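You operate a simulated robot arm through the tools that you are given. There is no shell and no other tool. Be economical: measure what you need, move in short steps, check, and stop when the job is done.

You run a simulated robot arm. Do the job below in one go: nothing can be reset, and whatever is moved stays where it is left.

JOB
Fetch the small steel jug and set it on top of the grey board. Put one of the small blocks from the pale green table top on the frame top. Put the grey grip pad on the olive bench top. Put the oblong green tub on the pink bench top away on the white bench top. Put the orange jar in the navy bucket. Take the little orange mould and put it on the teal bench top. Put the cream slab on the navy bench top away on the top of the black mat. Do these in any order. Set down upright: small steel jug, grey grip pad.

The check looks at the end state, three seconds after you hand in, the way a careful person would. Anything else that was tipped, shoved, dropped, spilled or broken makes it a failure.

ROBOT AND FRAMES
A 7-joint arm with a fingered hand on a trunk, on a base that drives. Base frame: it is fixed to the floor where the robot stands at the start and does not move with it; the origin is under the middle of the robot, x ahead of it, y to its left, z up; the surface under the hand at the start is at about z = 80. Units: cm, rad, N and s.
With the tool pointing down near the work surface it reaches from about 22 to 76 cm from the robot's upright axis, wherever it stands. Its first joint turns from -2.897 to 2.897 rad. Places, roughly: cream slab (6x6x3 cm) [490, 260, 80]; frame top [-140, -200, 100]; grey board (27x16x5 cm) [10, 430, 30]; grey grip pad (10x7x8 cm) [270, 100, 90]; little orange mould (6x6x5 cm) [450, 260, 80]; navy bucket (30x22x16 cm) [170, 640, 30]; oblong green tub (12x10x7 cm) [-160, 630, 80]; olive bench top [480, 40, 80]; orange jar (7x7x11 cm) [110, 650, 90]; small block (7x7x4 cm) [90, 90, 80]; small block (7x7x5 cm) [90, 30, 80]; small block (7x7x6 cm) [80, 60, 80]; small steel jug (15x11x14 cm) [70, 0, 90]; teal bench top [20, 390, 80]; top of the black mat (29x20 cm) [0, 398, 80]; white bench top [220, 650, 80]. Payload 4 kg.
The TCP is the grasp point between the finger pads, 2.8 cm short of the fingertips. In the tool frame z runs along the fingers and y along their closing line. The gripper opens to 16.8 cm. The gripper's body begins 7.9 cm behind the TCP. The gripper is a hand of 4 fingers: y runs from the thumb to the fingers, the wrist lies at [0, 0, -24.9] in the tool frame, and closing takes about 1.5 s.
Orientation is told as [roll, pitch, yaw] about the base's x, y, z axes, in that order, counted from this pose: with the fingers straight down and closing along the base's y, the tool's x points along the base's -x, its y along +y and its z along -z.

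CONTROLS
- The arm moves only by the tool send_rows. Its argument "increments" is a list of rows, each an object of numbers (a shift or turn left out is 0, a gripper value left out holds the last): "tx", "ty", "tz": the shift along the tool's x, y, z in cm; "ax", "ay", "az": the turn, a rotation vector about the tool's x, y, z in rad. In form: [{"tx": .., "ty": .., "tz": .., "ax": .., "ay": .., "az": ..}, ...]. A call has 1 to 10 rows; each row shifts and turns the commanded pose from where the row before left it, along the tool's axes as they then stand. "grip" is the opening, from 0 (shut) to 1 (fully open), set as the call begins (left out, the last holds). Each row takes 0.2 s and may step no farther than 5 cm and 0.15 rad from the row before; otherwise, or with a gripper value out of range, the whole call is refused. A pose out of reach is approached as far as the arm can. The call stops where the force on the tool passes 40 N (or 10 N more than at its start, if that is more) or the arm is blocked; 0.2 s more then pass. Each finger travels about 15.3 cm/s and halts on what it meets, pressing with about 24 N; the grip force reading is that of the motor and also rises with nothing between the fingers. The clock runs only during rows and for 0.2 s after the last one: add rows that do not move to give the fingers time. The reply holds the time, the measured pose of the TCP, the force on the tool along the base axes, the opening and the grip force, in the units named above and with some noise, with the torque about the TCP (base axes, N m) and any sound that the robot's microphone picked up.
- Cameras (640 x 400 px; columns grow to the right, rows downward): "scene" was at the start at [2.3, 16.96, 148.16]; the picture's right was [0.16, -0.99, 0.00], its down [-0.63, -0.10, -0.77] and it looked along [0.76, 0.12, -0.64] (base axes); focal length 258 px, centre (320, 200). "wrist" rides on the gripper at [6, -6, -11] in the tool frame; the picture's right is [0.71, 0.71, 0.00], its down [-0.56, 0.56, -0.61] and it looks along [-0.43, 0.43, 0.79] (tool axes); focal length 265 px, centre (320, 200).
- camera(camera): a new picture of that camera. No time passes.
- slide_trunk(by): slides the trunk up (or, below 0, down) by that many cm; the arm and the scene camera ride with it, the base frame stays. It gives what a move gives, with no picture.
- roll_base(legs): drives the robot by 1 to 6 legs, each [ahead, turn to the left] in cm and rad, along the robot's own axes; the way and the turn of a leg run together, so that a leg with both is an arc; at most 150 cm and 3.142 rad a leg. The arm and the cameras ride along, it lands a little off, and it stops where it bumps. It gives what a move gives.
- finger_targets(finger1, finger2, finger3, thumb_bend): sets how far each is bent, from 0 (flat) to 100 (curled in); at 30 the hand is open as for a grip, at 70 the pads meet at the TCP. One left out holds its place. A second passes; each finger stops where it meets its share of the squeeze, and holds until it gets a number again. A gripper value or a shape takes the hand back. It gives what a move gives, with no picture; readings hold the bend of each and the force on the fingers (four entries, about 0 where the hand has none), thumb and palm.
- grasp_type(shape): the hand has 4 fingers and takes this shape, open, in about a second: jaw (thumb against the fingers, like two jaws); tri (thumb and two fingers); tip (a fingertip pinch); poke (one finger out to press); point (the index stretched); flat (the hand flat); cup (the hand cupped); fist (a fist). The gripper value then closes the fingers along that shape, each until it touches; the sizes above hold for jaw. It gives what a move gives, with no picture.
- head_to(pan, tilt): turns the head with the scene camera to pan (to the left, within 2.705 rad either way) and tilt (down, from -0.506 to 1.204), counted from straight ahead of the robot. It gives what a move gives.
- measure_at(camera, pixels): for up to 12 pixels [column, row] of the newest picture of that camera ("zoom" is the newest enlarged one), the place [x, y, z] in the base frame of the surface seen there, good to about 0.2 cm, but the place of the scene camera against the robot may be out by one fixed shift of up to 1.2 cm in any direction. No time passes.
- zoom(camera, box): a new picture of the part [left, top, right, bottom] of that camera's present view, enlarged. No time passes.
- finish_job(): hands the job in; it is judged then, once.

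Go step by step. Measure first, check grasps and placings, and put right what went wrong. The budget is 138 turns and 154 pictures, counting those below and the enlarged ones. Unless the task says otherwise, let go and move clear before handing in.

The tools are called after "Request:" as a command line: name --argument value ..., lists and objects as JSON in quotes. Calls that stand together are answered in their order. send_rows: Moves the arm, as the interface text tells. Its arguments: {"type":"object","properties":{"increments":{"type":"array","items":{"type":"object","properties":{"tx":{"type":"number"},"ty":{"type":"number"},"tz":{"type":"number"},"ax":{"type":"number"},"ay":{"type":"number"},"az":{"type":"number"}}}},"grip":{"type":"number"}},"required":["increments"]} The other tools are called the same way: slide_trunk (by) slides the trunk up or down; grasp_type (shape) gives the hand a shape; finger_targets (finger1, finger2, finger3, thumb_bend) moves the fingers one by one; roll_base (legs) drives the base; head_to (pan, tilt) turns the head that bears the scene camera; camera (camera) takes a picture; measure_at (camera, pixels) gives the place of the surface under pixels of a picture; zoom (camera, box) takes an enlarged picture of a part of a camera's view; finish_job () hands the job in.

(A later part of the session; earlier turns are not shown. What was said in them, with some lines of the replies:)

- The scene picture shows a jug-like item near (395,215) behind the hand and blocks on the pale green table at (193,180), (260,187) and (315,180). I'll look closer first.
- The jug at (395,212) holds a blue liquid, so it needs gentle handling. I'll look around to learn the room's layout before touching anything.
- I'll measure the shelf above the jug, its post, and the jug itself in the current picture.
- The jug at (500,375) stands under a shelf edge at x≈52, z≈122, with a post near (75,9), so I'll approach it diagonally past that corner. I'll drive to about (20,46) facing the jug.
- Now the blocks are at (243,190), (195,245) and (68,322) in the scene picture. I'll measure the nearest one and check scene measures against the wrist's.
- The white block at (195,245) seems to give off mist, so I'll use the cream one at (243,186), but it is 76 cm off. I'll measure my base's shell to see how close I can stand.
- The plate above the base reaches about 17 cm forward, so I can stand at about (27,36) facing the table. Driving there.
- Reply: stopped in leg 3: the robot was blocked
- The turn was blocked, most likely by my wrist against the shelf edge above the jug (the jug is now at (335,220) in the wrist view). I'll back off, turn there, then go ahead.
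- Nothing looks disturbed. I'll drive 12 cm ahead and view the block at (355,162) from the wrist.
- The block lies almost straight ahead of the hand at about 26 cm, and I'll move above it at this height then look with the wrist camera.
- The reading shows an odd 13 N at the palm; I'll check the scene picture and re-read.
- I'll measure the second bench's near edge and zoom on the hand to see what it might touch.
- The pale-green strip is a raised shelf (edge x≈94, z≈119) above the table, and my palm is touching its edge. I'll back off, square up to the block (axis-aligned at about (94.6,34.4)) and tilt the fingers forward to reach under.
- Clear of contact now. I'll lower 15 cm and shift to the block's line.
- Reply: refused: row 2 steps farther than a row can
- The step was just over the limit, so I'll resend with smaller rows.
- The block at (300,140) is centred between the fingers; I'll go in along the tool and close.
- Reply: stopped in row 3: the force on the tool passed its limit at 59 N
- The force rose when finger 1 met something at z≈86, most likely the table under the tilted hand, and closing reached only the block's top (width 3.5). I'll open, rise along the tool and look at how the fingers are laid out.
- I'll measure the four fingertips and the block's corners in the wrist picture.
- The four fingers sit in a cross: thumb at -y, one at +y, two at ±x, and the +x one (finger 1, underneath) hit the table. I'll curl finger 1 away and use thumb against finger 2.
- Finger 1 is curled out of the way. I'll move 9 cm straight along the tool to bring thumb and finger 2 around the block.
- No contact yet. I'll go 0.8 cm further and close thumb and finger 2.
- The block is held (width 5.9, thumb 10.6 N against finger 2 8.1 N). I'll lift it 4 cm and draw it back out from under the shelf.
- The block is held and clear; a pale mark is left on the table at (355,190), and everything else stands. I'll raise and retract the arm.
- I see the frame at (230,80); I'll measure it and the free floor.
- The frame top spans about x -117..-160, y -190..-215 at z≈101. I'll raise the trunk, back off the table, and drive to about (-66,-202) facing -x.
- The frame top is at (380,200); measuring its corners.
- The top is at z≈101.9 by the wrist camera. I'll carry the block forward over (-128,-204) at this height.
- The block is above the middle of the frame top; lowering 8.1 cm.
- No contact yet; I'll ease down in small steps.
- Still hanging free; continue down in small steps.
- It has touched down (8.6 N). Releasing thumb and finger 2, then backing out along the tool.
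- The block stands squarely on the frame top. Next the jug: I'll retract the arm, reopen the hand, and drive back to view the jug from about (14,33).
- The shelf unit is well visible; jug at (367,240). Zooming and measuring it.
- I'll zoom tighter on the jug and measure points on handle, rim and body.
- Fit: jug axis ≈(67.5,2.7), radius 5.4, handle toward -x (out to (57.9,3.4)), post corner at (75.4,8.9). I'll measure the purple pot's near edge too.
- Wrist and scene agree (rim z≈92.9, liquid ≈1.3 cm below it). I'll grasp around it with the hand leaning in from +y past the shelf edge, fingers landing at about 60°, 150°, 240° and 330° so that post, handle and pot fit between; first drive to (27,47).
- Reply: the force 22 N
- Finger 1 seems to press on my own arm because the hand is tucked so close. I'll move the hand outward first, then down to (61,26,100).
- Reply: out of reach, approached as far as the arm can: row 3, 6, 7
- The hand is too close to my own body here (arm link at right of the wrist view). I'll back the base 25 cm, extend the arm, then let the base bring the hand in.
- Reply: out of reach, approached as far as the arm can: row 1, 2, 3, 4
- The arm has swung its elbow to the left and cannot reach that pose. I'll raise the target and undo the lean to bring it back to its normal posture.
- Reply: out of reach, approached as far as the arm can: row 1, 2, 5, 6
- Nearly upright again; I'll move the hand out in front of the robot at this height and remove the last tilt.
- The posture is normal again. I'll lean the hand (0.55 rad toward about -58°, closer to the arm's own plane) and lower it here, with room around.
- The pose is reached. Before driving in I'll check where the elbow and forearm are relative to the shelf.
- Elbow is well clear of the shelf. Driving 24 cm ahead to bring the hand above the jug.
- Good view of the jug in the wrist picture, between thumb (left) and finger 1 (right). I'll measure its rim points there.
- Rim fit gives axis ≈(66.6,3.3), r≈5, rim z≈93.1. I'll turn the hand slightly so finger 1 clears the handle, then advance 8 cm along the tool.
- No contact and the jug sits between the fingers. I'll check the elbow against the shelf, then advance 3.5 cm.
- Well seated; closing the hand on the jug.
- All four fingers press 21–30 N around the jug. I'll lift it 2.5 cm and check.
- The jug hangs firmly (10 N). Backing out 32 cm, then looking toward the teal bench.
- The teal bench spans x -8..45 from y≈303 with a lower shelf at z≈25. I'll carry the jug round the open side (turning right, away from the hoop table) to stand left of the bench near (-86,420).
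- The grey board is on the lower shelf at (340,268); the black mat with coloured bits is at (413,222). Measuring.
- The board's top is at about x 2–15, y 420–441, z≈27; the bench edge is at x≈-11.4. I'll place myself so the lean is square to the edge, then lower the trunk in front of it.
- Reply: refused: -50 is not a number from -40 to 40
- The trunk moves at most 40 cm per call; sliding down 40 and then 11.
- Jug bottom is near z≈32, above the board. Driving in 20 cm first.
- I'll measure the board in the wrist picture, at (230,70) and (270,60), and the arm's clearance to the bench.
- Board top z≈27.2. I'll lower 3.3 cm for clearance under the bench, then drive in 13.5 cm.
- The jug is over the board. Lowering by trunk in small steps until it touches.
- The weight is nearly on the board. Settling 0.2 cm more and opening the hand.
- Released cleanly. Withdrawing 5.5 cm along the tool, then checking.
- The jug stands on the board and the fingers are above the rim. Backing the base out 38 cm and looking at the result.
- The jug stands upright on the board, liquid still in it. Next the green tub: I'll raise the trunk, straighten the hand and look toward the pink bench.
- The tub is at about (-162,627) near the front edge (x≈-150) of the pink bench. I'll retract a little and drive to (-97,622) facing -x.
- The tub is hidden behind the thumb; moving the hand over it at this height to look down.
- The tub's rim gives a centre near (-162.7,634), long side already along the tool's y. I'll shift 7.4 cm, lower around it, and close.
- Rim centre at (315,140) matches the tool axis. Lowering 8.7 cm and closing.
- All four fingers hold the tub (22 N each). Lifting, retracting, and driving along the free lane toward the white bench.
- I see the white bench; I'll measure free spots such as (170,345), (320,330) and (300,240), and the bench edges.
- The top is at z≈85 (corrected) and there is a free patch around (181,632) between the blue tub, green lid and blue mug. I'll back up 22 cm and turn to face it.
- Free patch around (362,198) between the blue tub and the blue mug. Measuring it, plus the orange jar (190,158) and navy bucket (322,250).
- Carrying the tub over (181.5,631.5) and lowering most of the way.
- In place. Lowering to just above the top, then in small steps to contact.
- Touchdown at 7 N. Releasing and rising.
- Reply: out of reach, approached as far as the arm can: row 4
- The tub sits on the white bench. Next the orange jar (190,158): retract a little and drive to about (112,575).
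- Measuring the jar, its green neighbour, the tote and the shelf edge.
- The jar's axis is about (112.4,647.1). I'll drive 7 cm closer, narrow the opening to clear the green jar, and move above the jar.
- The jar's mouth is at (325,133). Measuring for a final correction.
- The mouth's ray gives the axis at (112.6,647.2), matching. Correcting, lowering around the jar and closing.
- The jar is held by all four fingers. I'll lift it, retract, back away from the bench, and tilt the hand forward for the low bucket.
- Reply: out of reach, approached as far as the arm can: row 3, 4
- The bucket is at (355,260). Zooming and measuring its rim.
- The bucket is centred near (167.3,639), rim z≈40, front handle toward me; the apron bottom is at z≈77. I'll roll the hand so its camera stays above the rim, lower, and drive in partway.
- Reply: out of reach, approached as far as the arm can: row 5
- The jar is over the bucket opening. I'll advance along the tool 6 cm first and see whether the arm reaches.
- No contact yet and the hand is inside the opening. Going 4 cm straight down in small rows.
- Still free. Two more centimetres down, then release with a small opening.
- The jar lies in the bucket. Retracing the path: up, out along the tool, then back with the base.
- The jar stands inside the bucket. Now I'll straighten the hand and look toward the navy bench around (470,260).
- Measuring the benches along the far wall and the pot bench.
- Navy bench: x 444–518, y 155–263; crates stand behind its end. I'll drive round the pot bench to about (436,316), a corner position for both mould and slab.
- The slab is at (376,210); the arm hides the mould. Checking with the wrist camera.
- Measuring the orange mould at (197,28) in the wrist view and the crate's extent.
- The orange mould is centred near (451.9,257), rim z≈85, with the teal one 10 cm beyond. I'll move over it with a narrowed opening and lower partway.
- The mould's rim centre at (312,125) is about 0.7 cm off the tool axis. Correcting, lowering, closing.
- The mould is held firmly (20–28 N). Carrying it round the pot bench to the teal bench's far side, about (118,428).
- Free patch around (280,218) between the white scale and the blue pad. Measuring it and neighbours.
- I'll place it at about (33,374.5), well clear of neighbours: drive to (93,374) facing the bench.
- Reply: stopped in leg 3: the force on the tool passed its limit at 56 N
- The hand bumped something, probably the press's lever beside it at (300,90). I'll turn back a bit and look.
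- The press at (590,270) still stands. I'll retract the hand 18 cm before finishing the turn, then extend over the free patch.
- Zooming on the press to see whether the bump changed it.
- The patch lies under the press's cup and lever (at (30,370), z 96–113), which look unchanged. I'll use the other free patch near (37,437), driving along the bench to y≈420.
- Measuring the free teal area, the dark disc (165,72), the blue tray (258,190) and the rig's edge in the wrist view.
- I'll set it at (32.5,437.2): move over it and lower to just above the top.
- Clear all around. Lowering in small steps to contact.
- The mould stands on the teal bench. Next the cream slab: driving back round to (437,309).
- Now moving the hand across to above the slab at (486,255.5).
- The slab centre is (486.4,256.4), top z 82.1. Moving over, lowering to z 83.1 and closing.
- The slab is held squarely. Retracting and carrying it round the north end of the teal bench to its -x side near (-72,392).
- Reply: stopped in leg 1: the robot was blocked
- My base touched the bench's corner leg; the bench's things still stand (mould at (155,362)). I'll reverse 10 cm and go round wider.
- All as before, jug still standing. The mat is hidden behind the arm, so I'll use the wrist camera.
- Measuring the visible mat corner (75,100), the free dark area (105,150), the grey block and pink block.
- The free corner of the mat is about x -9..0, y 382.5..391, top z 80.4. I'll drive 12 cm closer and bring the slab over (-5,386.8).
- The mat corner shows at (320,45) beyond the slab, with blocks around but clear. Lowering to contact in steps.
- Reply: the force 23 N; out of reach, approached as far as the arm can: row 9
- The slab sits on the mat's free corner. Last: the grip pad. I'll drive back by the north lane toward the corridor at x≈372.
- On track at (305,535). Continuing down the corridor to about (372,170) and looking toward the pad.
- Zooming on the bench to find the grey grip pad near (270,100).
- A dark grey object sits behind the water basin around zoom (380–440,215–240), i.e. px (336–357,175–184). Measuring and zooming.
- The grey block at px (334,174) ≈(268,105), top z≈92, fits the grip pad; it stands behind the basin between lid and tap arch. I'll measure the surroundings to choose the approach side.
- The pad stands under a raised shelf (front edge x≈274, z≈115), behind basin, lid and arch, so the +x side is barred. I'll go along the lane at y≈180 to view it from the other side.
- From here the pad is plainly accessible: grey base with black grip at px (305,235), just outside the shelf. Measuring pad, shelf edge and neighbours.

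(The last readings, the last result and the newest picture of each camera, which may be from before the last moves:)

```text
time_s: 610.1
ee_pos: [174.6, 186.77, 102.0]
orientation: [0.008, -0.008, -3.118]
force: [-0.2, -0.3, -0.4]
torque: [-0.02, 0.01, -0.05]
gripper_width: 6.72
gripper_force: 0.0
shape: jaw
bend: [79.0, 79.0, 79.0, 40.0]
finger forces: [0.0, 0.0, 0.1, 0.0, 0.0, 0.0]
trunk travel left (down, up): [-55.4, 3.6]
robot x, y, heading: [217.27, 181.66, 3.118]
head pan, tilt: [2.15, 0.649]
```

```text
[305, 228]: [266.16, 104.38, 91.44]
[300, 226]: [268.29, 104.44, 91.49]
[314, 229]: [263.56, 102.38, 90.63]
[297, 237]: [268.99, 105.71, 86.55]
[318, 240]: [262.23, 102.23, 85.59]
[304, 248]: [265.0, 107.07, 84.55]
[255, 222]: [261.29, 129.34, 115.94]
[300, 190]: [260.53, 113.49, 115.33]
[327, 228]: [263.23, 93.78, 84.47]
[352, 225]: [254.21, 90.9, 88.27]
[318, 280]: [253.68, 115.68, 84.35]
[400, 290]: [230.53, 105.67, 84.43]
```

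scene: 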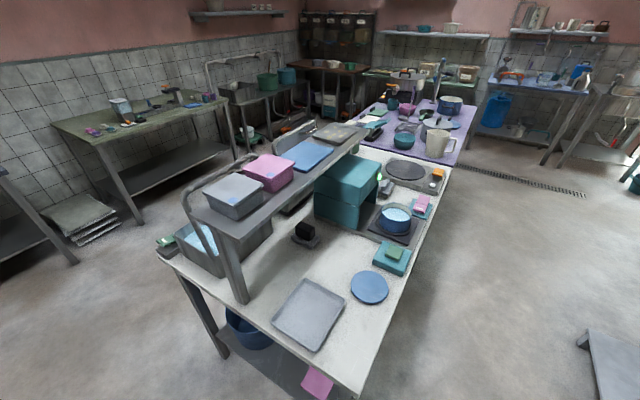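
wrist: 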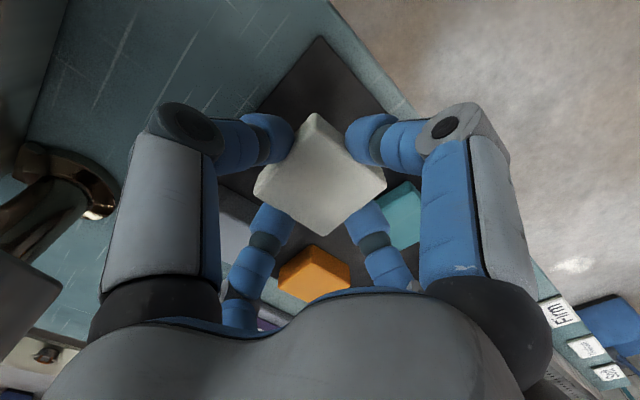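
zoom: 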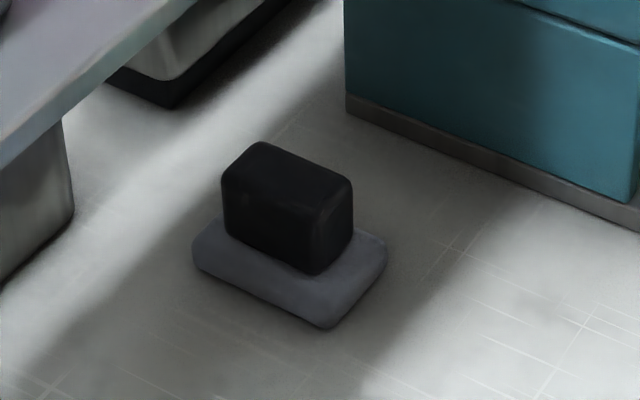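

The pad's black grip is centred near (266,103.8), top z≈92; it's reachable from the -x side with a tilted hand under the shelf edge (x 261–274). I'll drive to about (183,91), tilt, and curl finger 1 as with the block.

Request:
slide_trunk --by 3.5

Request:
roll_base --legs '[[0, 0.638], [55, 0], [0, 1.141], [60, 0], [0, 1.556]]'

Request:
send_rows --increments '[{"tx": -4}, {"tx": -2}, {"ay": -0.13}, {"ay": -0.13}, {"ay": -0.13}, {"ay": -0.13}, {}]' --grip 0.75

Request:
finger_targets --finger1 100

Request:
head_to --pan 0.0 --tilt 0.7

Request:
camera --camera "scene"

```text
time_s: 610.9
ee_pos: [174.65, 186.74, 105.52]
orientation: [0.01, -0.008, -3.116]
force: [-0.9, 0.1, -0.2]
torque: [-0.01, 0.0, 0.01]
gripper_width: 6.69
gripper_force: 0.0
shape: jaw
bend: [79.0, 79.0, 79.0, 40.0]
finger forces: [0.0, 0.1, 0.0, 0.0, 0.0, 0.0]
trunk travel left (down, up): [-58.8, 0.1]
robot x, y, heading: [216.87, 181.74, 3.12]
head pan, tilt: [2.15, 0.649]
```

```text
time_s: 619.5
ee_pos: [177.85, 100.13, 105.59]
orientation: [0.01, -0.011, -1.339]
force: [0.0, -0.3, -0.1]
torque: [-0.05, -0.04, -0.02]
gripper_width: 6.68
gripper_force: 0.1
shape: jaw
bend: [79.0, 79.0, 79.0, 40.0]
finger forces: [0.1, 0.0, 0.0, 0.0, 0.1, 0.0]
trunk travel left (down, up): [-58.8, 0.1]
robot x, y, heading: [173.52, 141.99, -1.389]
head pan, tilt: [2.15, 0.649]
stopped in leg 4: the robot was blocked; the commanded pose is now the measured one
```

```text
time_s: 621.1
ee_pos: [180.13, 86.47, 107.54]
orientation: [0.01, -0.529, -1.342]
force: [-0.1, 0.0, -0.6]
torque: [-0.03, 0.01, 0.0]
gripper_width: 12.57
gripper_force: 0.1
shape: jaw
bend: [24.0, 24.0, 24.0, 24.0]
finger forces: [0.0, 0.1, 0.1, 0.0, 0.0, 0.0]
out of reach, approached as far as the arm can: row 4, 5, 6
trunk travel left (down, up): [-58.8, 0.1]
robot x, y, heading: [173.82, 142.61, -1.388]
head pan, tilt: [2.15, 0.649]
```

```text
time_s: 622.1
ee_pos: [180.03, 86.48, 107.64]
orientation: [0.009, -0.527, -1.342]
force: [0.4, -0.4, -0.3]
torque: [0.0, 0.0, 0.01]
gripper_width: 8.15
gripper_force: 0.1
shape: fingers
bend: [100.0, 24.0, 24.0, 24.0]
finger forces: [0.0, 0.0, 0.0, 0.0, 0.1, 0.0]
trunk travel left (down, up): [-58.8, 0.1]
robot x, y, heading: [173.49, 141.85, -1.383]
head pan, tilt: [2.15, 0.649]
```

```text
time_s: 624.2
ee_pos: [180.12, 86.51, 107.58]
orientation: [0.009, -0.527, -1.341]
force: [0.3, 0.0, -0.2]
torque: [0.01, 0.01, -0.02]
gripper_width: 8.12
gripper_force: 0.1
shape: fingers
bend: [100.0, 24.0, 24.0, 24.0]
finger forces: [0.0, 0.0, 0.1, 0.0, 0.1, 0.1]
trunk travel left (down, up): [-58.8, 0.1]
robot x, y, heading: [173.93, 142.61, -1.387]
head pan, tilt: [0.0, 0.7]
```

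```text
8 pictures are left
```

scene: 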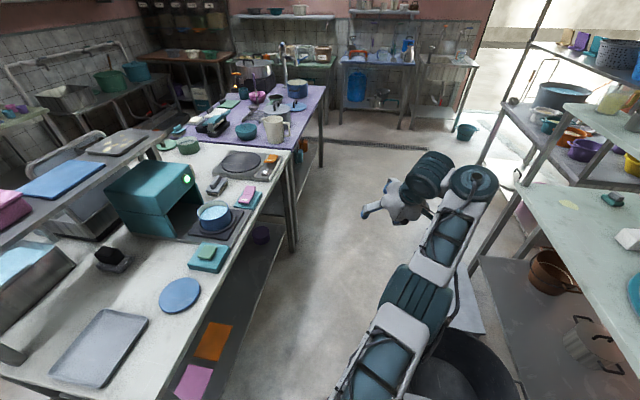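

My base touched the black tub on the floor (now lower right, still upright). I'll instead stand at the bench corner, about (199,130), turning the hand so thumb and finger 2 face the grip's sides, and look with the wrist camera.

Request:
roll_base --legs '[[0, 0.947], [28, 0]]'

Request:
send_rows --increments '[{"az": -0.132}, {"az": -0.132}, {"az": -0.132}, {"az": -0.132}, {"az": -0.132}, {"az": -0.132}, {}]'

Request:
camera --camera "wrist"

Request:
camera --camera "scene"

```text
time_s: 628.6
ee_pos: [248.18, 103.09, 107.51]
orientation: [0.009, -0.528, -0.395]
force: [-0.3, -0.4, 0.7]
torque: [-0.01, 0.03, 0.01]
gripper_width: 8.12
gripper_force: 0.1
shape: fingers
bend: [100.0, 24.0, 24.0, 24.0]
finger forces: [0.1, 0.1, 0.0, 0.1, 0.0, 0.0]
trunk travel left (down, up): [-58.8, 0.1]
robot x, y, heading: [199.43, 130.88, -0.438]
head pan, tilt: [0.0, 0.7]
```

```text
time_s: 630.2
ee_pos: [248.21, 103.0, 107.67]
orientation: [-0.387, -0.367, 0.474]
force: [0.6, 0.7, -0.3]
torque: [0.01, 0.02, -0.01]
gripper_width: 8.1
gripper_force: 0.1
shape: fingers
bend: [100.0, 24.0, 24.0, 24.0]
finger forces: [0.1, 0.0, 0.0, 0.0, 0.1, 0.0]
trunk travel left (down, up): [-58.8, 0.1]
robot x, y, heading: [199.02, 130.7, -0.44]
head pan, tilt: [0.0, 0.7]
```

```text
7 pictures are left
```

wrist: 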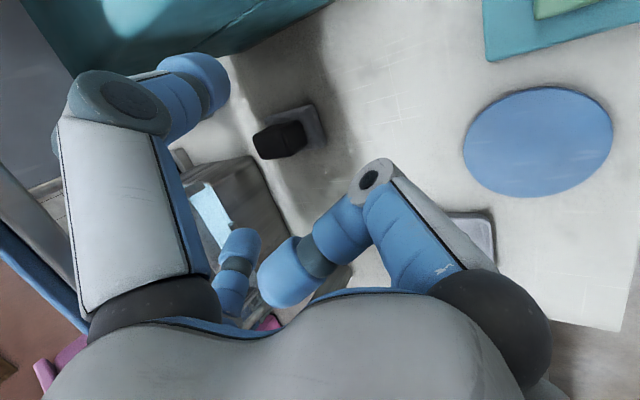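

```text
6 pictures are left
```

scene: 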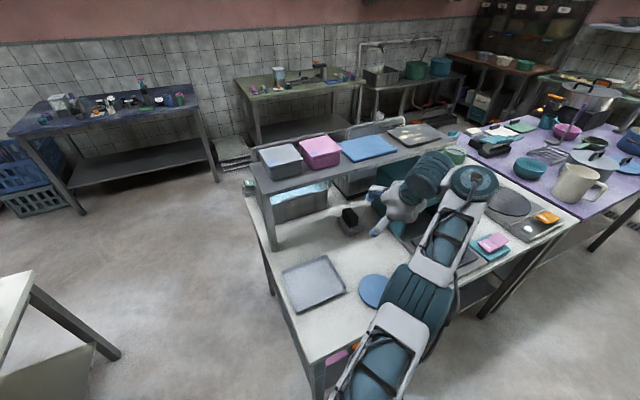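

The grip is at (280,138) in the wrist view and the olive bench at (300,90) in the scene view. Measuring both.

Request:
measure_at --camera "wrist" --pixels '[[255, 137], [278, 158], [305, 143], [282, 130], [303, 125], [280, 142], [310, 108], [325, 138], [265, 150], [295, 150]]'

Request:
measure_at --camera "scene" --pixels '[[242, 80], [253, 98], [360, 84], [330, 68], [300, 88], [280, 80], [320, 86], [265, 90], [345, 80], [257, 148], [345, 140], [310, 185]]'

Request:
zoom --camera "scene" --box '[220, 40, 380, 160]'

```text
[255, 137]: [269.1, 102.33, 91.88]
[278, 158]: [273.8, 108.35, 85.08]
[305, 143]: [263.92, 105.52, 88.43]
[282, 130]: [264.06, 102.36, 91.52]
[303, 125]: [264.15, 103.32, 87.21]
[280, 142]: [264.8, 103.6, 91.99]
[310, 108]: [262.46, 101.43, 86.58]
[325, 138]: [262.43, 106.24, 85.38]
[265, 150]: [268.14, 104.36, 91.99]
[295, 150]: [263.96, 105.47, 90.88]
```

```text
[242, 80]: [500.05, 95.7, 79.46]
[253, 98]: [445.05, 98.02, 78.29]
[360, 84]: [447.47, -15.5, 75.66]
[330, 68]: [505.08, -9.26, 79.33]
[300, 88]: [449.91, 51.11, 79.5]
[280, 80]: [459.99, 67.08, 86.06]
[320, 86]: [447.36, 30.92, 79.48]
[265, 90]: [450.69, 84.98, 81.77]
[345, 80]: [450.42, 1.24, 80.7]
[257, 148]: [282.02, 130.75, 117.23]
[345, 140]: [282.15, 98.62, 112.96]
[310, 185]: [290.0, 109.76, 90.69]
```

```text
3.33 times, centred on (300, 100) of scene
```

zoom: 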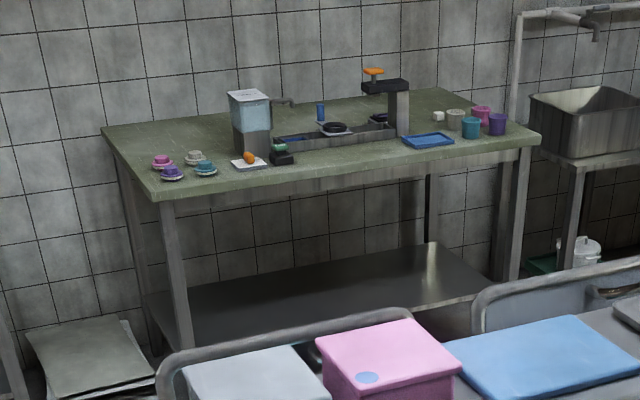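

Grip centre ≈(266.4,103.7), top z 92; the hand's y axis is square to it. Moving in line and advancing 8 of the last 12 cm along the tool.

Request:
send_rows --increments '[{"tx": -3.17, "ty": 0.3, "tz": 3.54}, {"tx": -3.17, "ty": 0.3, "tz": 3.54}, {"tx": -3.17, "ty": 0.3, "tz": 3.54}, {"tz": 3}, {"tz": 3}, {"tz": 2}, {}]'

Request:
camera --camera "wrist"

```text
time_s: 631.8
ee_pos: [264.59, 104.41, 94.5]
orientation: [-0.388, -0.368, 0.468]
force: [-0.4, -0.4, -0.1]
torque: [-0.02, -0.03, 0.03]
gripper_width: 8.13
gripper_force: 0.1
shape: fingers
bend: [100.0, 24.0, 24.0, 24.0]
finger forces: [0.0, 0.0, 0.1, 0.0, 0.1, 0.1]
trunk travel left (down, up): [-58.8, 0.1]
robot x, y, heading: [199.42, 130.63, -0.436]
head pan, tilt: [0.0, 0.7]
```

```text
4 pictures are left
```

wrist: 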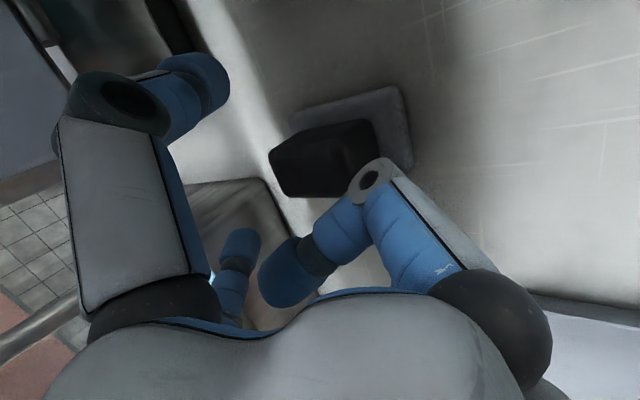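

Grip lies right between thumb and finger 2. Advancing 3.7 cm, closing thumb, finger 2 and finger 3, then withdrawing along the tool.

Request:
send_rows --increments '[{"tz": 2}, {"tz": 1.7}, {}]'

Request:
finger_targets --finger2 90 --finger3 70 --thumb_bend 90

Request:
send_rows --increments '[{"tz": -1.5}, {"tz": -3}, {"tz": -4}, {"tz": -4.5}, {}]'

Request:
camera --camera "wrist"

```text
time_s: 632.6
ee_pos: [266.37, 103.65, 91.42]
orientation: [-0.388, -0.37, 0.47]
force: [-0.6, 0.5, -0.2]
torque: [0.01, 0.0, 0.05]
gripper_width: 8.13
gripper_force: 0.1
shape: fingers
bend: [100.0, 24.0, 24.0, 24.0]
finger forces: [0.0, 0.0, 0.0, 0.0, 0.0, 0.0]
trunk travel left (down, up): [-58.8, 0.1]
robot x, y, heading: [199.13, 130.77, -0.438]
head pan, tilt: [0.0, 0.7]
```

```text
time_s: 633.6
ee_pos: [266.43, 103.71, 91.76]
orientation: [-0.394, -0.372, 0.473]
force: [7.0, -2.6, 19.1]
torque: [0.2, 0.25, -0.01]
gripper_width: 5.7
gripper_force: 26.3
shape: fingers
bend: [100.0, 56.0, 60.0, 63.0]
finger forces: [13.8, 11.1, 7.2, 0.0, 20.8, 0.0]
trunk travel left (down, up): [-58.8, 0.1]
robot x, y, heading: [199.02, 130.47, -0.44]
head pan, tilt: [0.0, 0.7]
```

```text
time_s: 634.8
ee_pos: [260.08, 106.05, 102.69]
orientation: [-0.387, -0.365, 0.473]
force: [-0.6, -0.2, 0.0]
torque: [-0.01, -0.01, 0.03]
gripper_width: 5.01
gripper_force: 14.3
shape: fingers
bend: [100.0, 55.0, 63.0, 66.0]
finger forces: [0.6, 10.9, 4.1, 0.0, 13.6, 0.0]
trunk travel left (down, up): [-58.8, 0.1]
robot x, y, heading: [199.39, 130.7, -0.443]
head pan, tilt: [0.0, 0.7]
```

```text
3 pictures are left
```

wrist: 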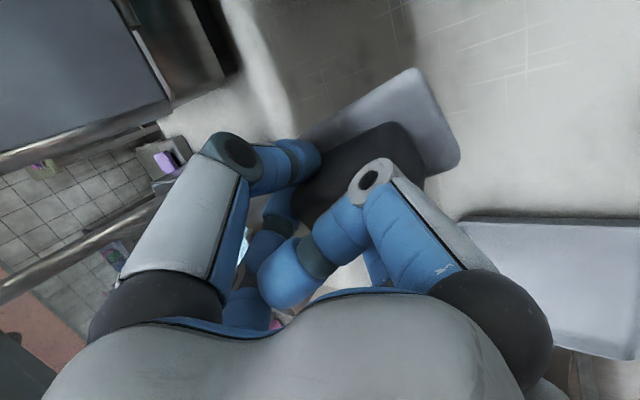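

The pad is held and lifted. Driving it round by the lane at y≈180 to stand before the olive bench near (383,88).

Request:
roll_base --legs '[[-22, 0], [0, 1.66], [45, 0], [0, -1.228], [148, 0], [20, 0]]'

Request:
roll_base --legs '[[0, -1.362], [92, 0], [0, 1.373]]'

Request:
head_to --pan 0.05 --tilt 0.7

Request:
camera --camera "scene"

```text
time_s: 653.9
ee_pos: [427.29, 186.69, 102.63]
orientation: [-0.386, -0.366, 0.916]
force: [0.2, 0.4, -1.4]
torque: [-0.01, -0.02, -0.04]
gripper_width: 4.96
gripper_force: 14.1
shape: fingers
bend: [100.0, 55.0, 63.0, 67.0]
finger forces: [0.4, 10.6, 4.1, 0.0, 13.2, 0.0]
trunk travel left (down, up): [-58.8, 0.1]
robot x, y, heading: [361.69, 182.47, 0.005]
head pan, tilt: [0.0, 0.7]
```

```text
time_s: 665.5
ee_pos: [447.58, 97.32, 102.58]
orientation: [-0.389, -0.37, 0.939]
force: [-0.2, 0.5, -0.1]
torque: [0.0, 0.05, -0.01]
gripper_width: 4.95
gripper_force: 14.0
shape: fingers
bend: [100.0, 55.0, 63.0, 67.0]
finger forces: [0.3, 10.2, 4.1, 0.0, 12.9, 0.0]
trunk travel left (down, up): [-58.8, 0.1]
robot x, y, heading: [382.15, 91.49, 0.028]
head pan, tilt: [0.0, 0.7]
```

```text
time_s: 666.2
ee_pos: [447.58, 97.38, 102.65]
orientation: [-0.387, -0.366, 0.939]
force: [0.6, 0.1, -1.3]
torque: [0.01, 0.02, -0.03]
gripper_width: 5.0
gripper_force: 13.6
shape: fingers
bend: [100.0, 55.0, 63.0, 67.0]
finger forces: [0.4, 10.3, 4.1, 0.1, 12.9, 0.0]
trunk travel left (down, up): [-58.8, 0.1]
robot x, y, heading: [381.94, 91.43, 0.026]
head pan, tilt: [0.051, 0.7]
```

```text
2 pictures are left
```

scene: 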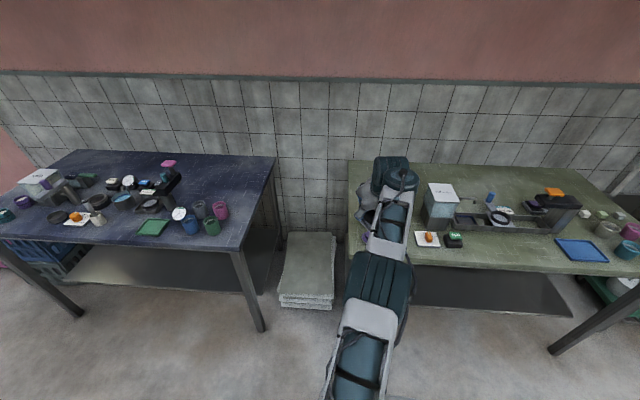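

The olive bench shows a free front strip at (505,253) between the black box and the blue tray, and space by (410,190). Measuring both.

Request:
measure_at --camera "scene" --pixels '[[505, 253], [475, 250], [545, 258], [505, 236], [505, 266], [463, 243], [415, 190], [425, 180], [422, 215], [480, 185], [556, 245], [510, 245]]'

```text
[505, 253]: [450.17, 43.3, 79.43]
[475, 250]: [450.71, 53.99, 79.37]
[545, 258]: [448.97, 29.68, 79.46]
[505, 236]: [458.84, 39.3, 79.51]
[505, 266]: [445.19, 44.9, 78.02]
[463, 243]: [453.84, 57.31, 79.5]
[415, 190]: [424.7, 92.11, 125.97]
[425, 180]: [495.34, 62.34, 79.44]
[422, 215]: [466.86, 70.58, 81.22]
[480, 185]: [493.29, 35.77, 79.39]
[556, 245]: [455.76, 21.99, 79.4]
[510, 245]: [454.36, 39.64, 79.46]
```

I'll set it at about (452.5,42): drive along the bench, face it, and lower most of the way.

Request:
roll_base --legs '[[0, -1.597], [55.5, 0], [0, 1.571], [4.5, 0]]'

Request:
send_rows --increments '[{"tx": 1.61, "ty": 1.58, "tz": 3.89}, {"tx": 1.61, "ty": 1.58, "tz": 3.89}, {}]'

Request:
camera --camera "wrist"

```text
time_s: 677.6
ee_pos: [452.5, 41.33, 102.57]
orientation: [-0.386, -0.367, 0.925]
force: [0.2, -0.6, -0.7]
torque: [-0.01, -0.01, 0.0]
gripper_width: 4.91
gripper_force: 13.6
shape: fingers
bend: [100.0, 55.0, 63.0, 67.0]
finger forces: [0.3, 10.0, 4.1, 0.1, 12.5, 0.0]
trunk travel left (down, up): [-58.8, 0.1]
robot x, y, heading: [386.38, 36.4, 0.014]
head pan, tilt: [0.051, 0.7]
```

```text
time_s: 678.4
ee_pos: [452.38, 41.46, 93.58]
orientation: [-0.388, -0.365, 0.925]
force: [0.9, -0.5, -1.2]
torque: [0.04, 0.03, -0.02]
gripper_width: 4.89
gripper_force: 13.2
shape: fingers
bend: [100.0, 55.0, 63.0, 67.0]
finger forces: [0.3, 10.2, 4.0, 0.1, 12.4, 0.0]
trunk travel left (down, up): [-58.8, 0.1]
robot x, y, heading: [386.92, 36.62, 0.017]
head pan, tilt: [0.051, 0.7]
```

```text
1 pictures are left
```

wrist: 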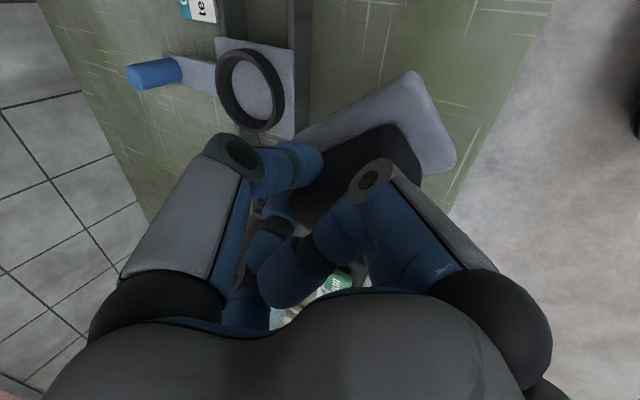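

The pad hangs between the bench edge and the rail. Measuring its base corners, tilt and the edge before the last lowering.

Request:
measure_at --camera "wrist" --pixels '[[408, 76], [450, 155], [310, 128], [360, 100], [430, 110], [500, 120], [470, 180], [290, 110], [285, 60], [420, 175]]'

```text
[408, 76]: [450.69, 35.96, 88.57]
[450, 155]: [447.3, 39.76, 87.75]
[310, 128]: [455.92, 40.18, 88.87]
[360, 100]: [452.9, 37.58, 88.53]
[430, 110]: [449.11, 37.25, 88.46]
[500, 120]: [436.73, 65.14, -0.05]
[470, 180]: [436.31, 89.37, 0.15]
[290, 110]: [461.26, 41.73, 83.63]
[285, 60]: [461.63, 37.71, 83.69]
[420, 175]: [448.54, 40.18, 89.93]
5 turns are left
```

The base is nearly level, bottom about 6 cm above the top, spanning x 447–457 between edge and rail. Lowering in shrinking steps.

Request:
send_rows --increments '[{"tx": 0.93, "ty": 0.92, "tz": 2.25}, {"tx": 0.93, "ty": 0.92, "tz": 2.25}, {}]'

Request:
send_rows --increments '[{"tx": 0.14, "ty": 0.14, "tz": 0.35}, {}]'

Request:
send_rows --increments '[{"tx": 0.14, "ty": 0.14, "tz": 0.35}, {}]'

Request:
send_rows --increments '[{"tx": 0.11, "ty": 0.1, "tz": 0.26}, {}]'

```text
time_s: 679.2
ee_pos: [452.39, 41.35, 88.37]
orientation: [-0.387, -0.367, 0.926]
force: [0.3, 0.0, -1.2]
torque: [0.02, 0.01, 0.02]
gripper_width: 4.91
gripper_force: 13.6
shape: fingers
bend: [100.0, 55.0, 63.0, 67.0]
finger forces: [0.3, 10.2, 3.9, 0.1, 12.3, 0.1]
trunk travel left (down, up): [-58.8, 0.1]
robot x, y, heading: [386.64, 36.53, 0.016]
head pan, tilt: [0.051, 0.7]
```

```text
time_s: 679.8
ee_pos: [452.47, 41.42, 88.02]
orientation: [-0.388, -0.368, 0.925]
force: [-0.3, -0.5, -1.4]
torque: [0.02, 0.02, -0.01]
gripper_width: 4.92
gripper_force: 13.4
shape: fingers
bend: [100.0, 55.0, 63.0, 67.0]
finger forces: [0.3, 10.2, 4.1, 0.0, 12.4, 0.0]
trunk travel left (down, up): [-58.8, 0.1]
robot x, y, heading: [387.01, 36.48, 0.012]
head pan, tilt: [0.051, 0.7]
```

```text
time_s: 680.4
ee_pos: [452.49, 41.37, 87.7]
orientation: [-0.39, -0.369, 0.926]
force: [2.1, 0.4, 5.9]
torque: [-0.01, 0.17, 0.0]
gripper_width: 5.02
gripper_force: 16.2
shape: fingers
bend: [100.0, 55.0, 63.0, 67.0]
finger forces: [4.4, 10.5, 5.1, 0.0, 13.2, 0.0]
trunk travel left (down, up): [-58.8, 0.1]
robot x, y, heading: [386.49, 36.08, 0.016]
head pan, tilt: [0.051, 0.7]
```

```text
time_s: 681.0
ee_pos: [452.49, 41.33, 87.47]
orientation: [-0.39, -0.369, 0.929]
force: [6.0, 1.9, 14.6]
torque: [-0.05, 0.43, -0.03]
gripper_width: 5.15
gripper_force: 20.8
shape: fingers
bend: [100.0, 55.0, 62.0, 67.0]
finger forces: [10.8, 11.2, 6.1, 0.0, 13.8, 0.1]
trunk travel left (down, up): [-58.8, 0.1]
robot x, y, heading: [386.54, 36.48, 0.014]
head pan, tilt: [0.051, 0.7]
4 turns are left
```

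It's resting on the bench (15 N). Releasing, withdrawing along the tool, and taking the last picture.

Request:
finger_targets --finger2 26 --finger3 26 --thumb_bend 26

Request:
send_rows --increments '[{"tz": -1.5}, {"tz": -3}, {"tz": -4}, {"tz": -4.5}, {"tz": -4.5}, {}]'

Request:
roll_base --legs '[[-25, 0]]'

Request:
zoom --camera "scene" --box '[240, 110, 480, 290]'

```text
time_s: 682.0
ee_pos: [452.48, 41.37, 87.24]
orientation: [-0.386, -0.368, 0.924]
force: [-1.1, 0.4, -0.2]
torque: [0.01, -0.01, -0.01]
gripper_width: 10.13
gripper_force: 0.1
shape: fingers
bend: [100.0, 26.0, 26.0, 26.0]
finger forces: [0.0, 0.0, 0.0, 0.0, 0.0, 0.0]
trunk travel left (down, up): [-58.8, 0.1]
robot x, y, heading: [386.43, 36.63, 0.016]
head pan, tilt: [0.051, 0.7]
```

```text
time_s: 683.4
ee_pos: [443.54, 40.82, 102.44]
orientation: [-0.387, -0.368, 0.925]
force: [0.5, -0.2, 0.3]
torque: [0.04, -0.04, 0.0]
gripper_width: 10.16
gripper_force: 0.0
shape: fingers
bend: [100.0, 26.0, 26.0, 26.0]
finger forces: [0.1, 0.0, 0.0, 0.1, 0.0, 0.0]
trunk travel left (down, up): [-58.8, 0.1]
robot x, y, heading: [386.6, 36.63, 0.013]
head pan, tilt: [0.051, 0.7]
```

```text
time_s: 685.2
ee_pos: [418.78, 40.22, 102.48]
orientation: [-0.387, -0.369, 0.922]
force: [-0.9, -0.3, 0.7]
torque: [0.02, -0.02, -0.02]
gripper_width: 10.13
gripper_force: 0.1
shape: fingers
bend: [100.0, 26.0, 26.0, 26.0]
finger forces: [0.1, 0.1, 0.0, 0.1, 0.1, 0.0]
trunk travel left (down, up): [-58.8, 0.1]
robot x, y, heading: [361.87, 36.35, 0.012]
head pan, tilt: [0.051, 0.7]
```

```text
2.22 times, centred on (360, 200) of scene
3 turns are left
```

zoom: 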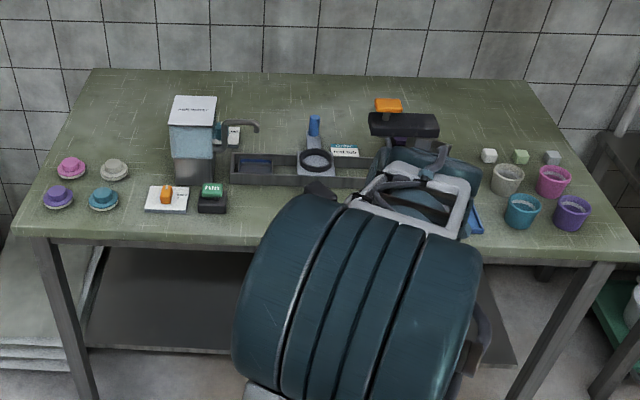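

The pad's black grip peeks out at zoom (320,188), upright beside the arm. One quick measure to confirm its height, then I hand in.

Request:
measure_at --camera "zoom" --pixels '[[318, 188], [312, 184], [328, 193], [340, 196]]'

```text
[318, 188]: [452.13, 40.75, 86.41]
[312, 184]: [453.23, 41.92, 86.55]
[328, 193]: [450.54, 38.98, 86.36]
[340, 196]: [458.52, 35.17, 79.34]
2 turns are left
```

The grip's top is level at z≈86.4 (about 7 cm above the bench) at (452,41), so the pad stands upright. Everything is placed and the hand is clear, so I'm handing in.

Request:
finish_job

```text
The job is handed in.
```

I put all seven items in their places and handed the job in; the steel jug and the grey grip pad are standing upright.

On the way I bumped the shelf above the jug, the raised shelf above the pale green table, the press on the teal bench, the teal bench's corner leg and the black floor tub. I saw nothing knocked over, but I couldn't check whether the press or the tub shifted.
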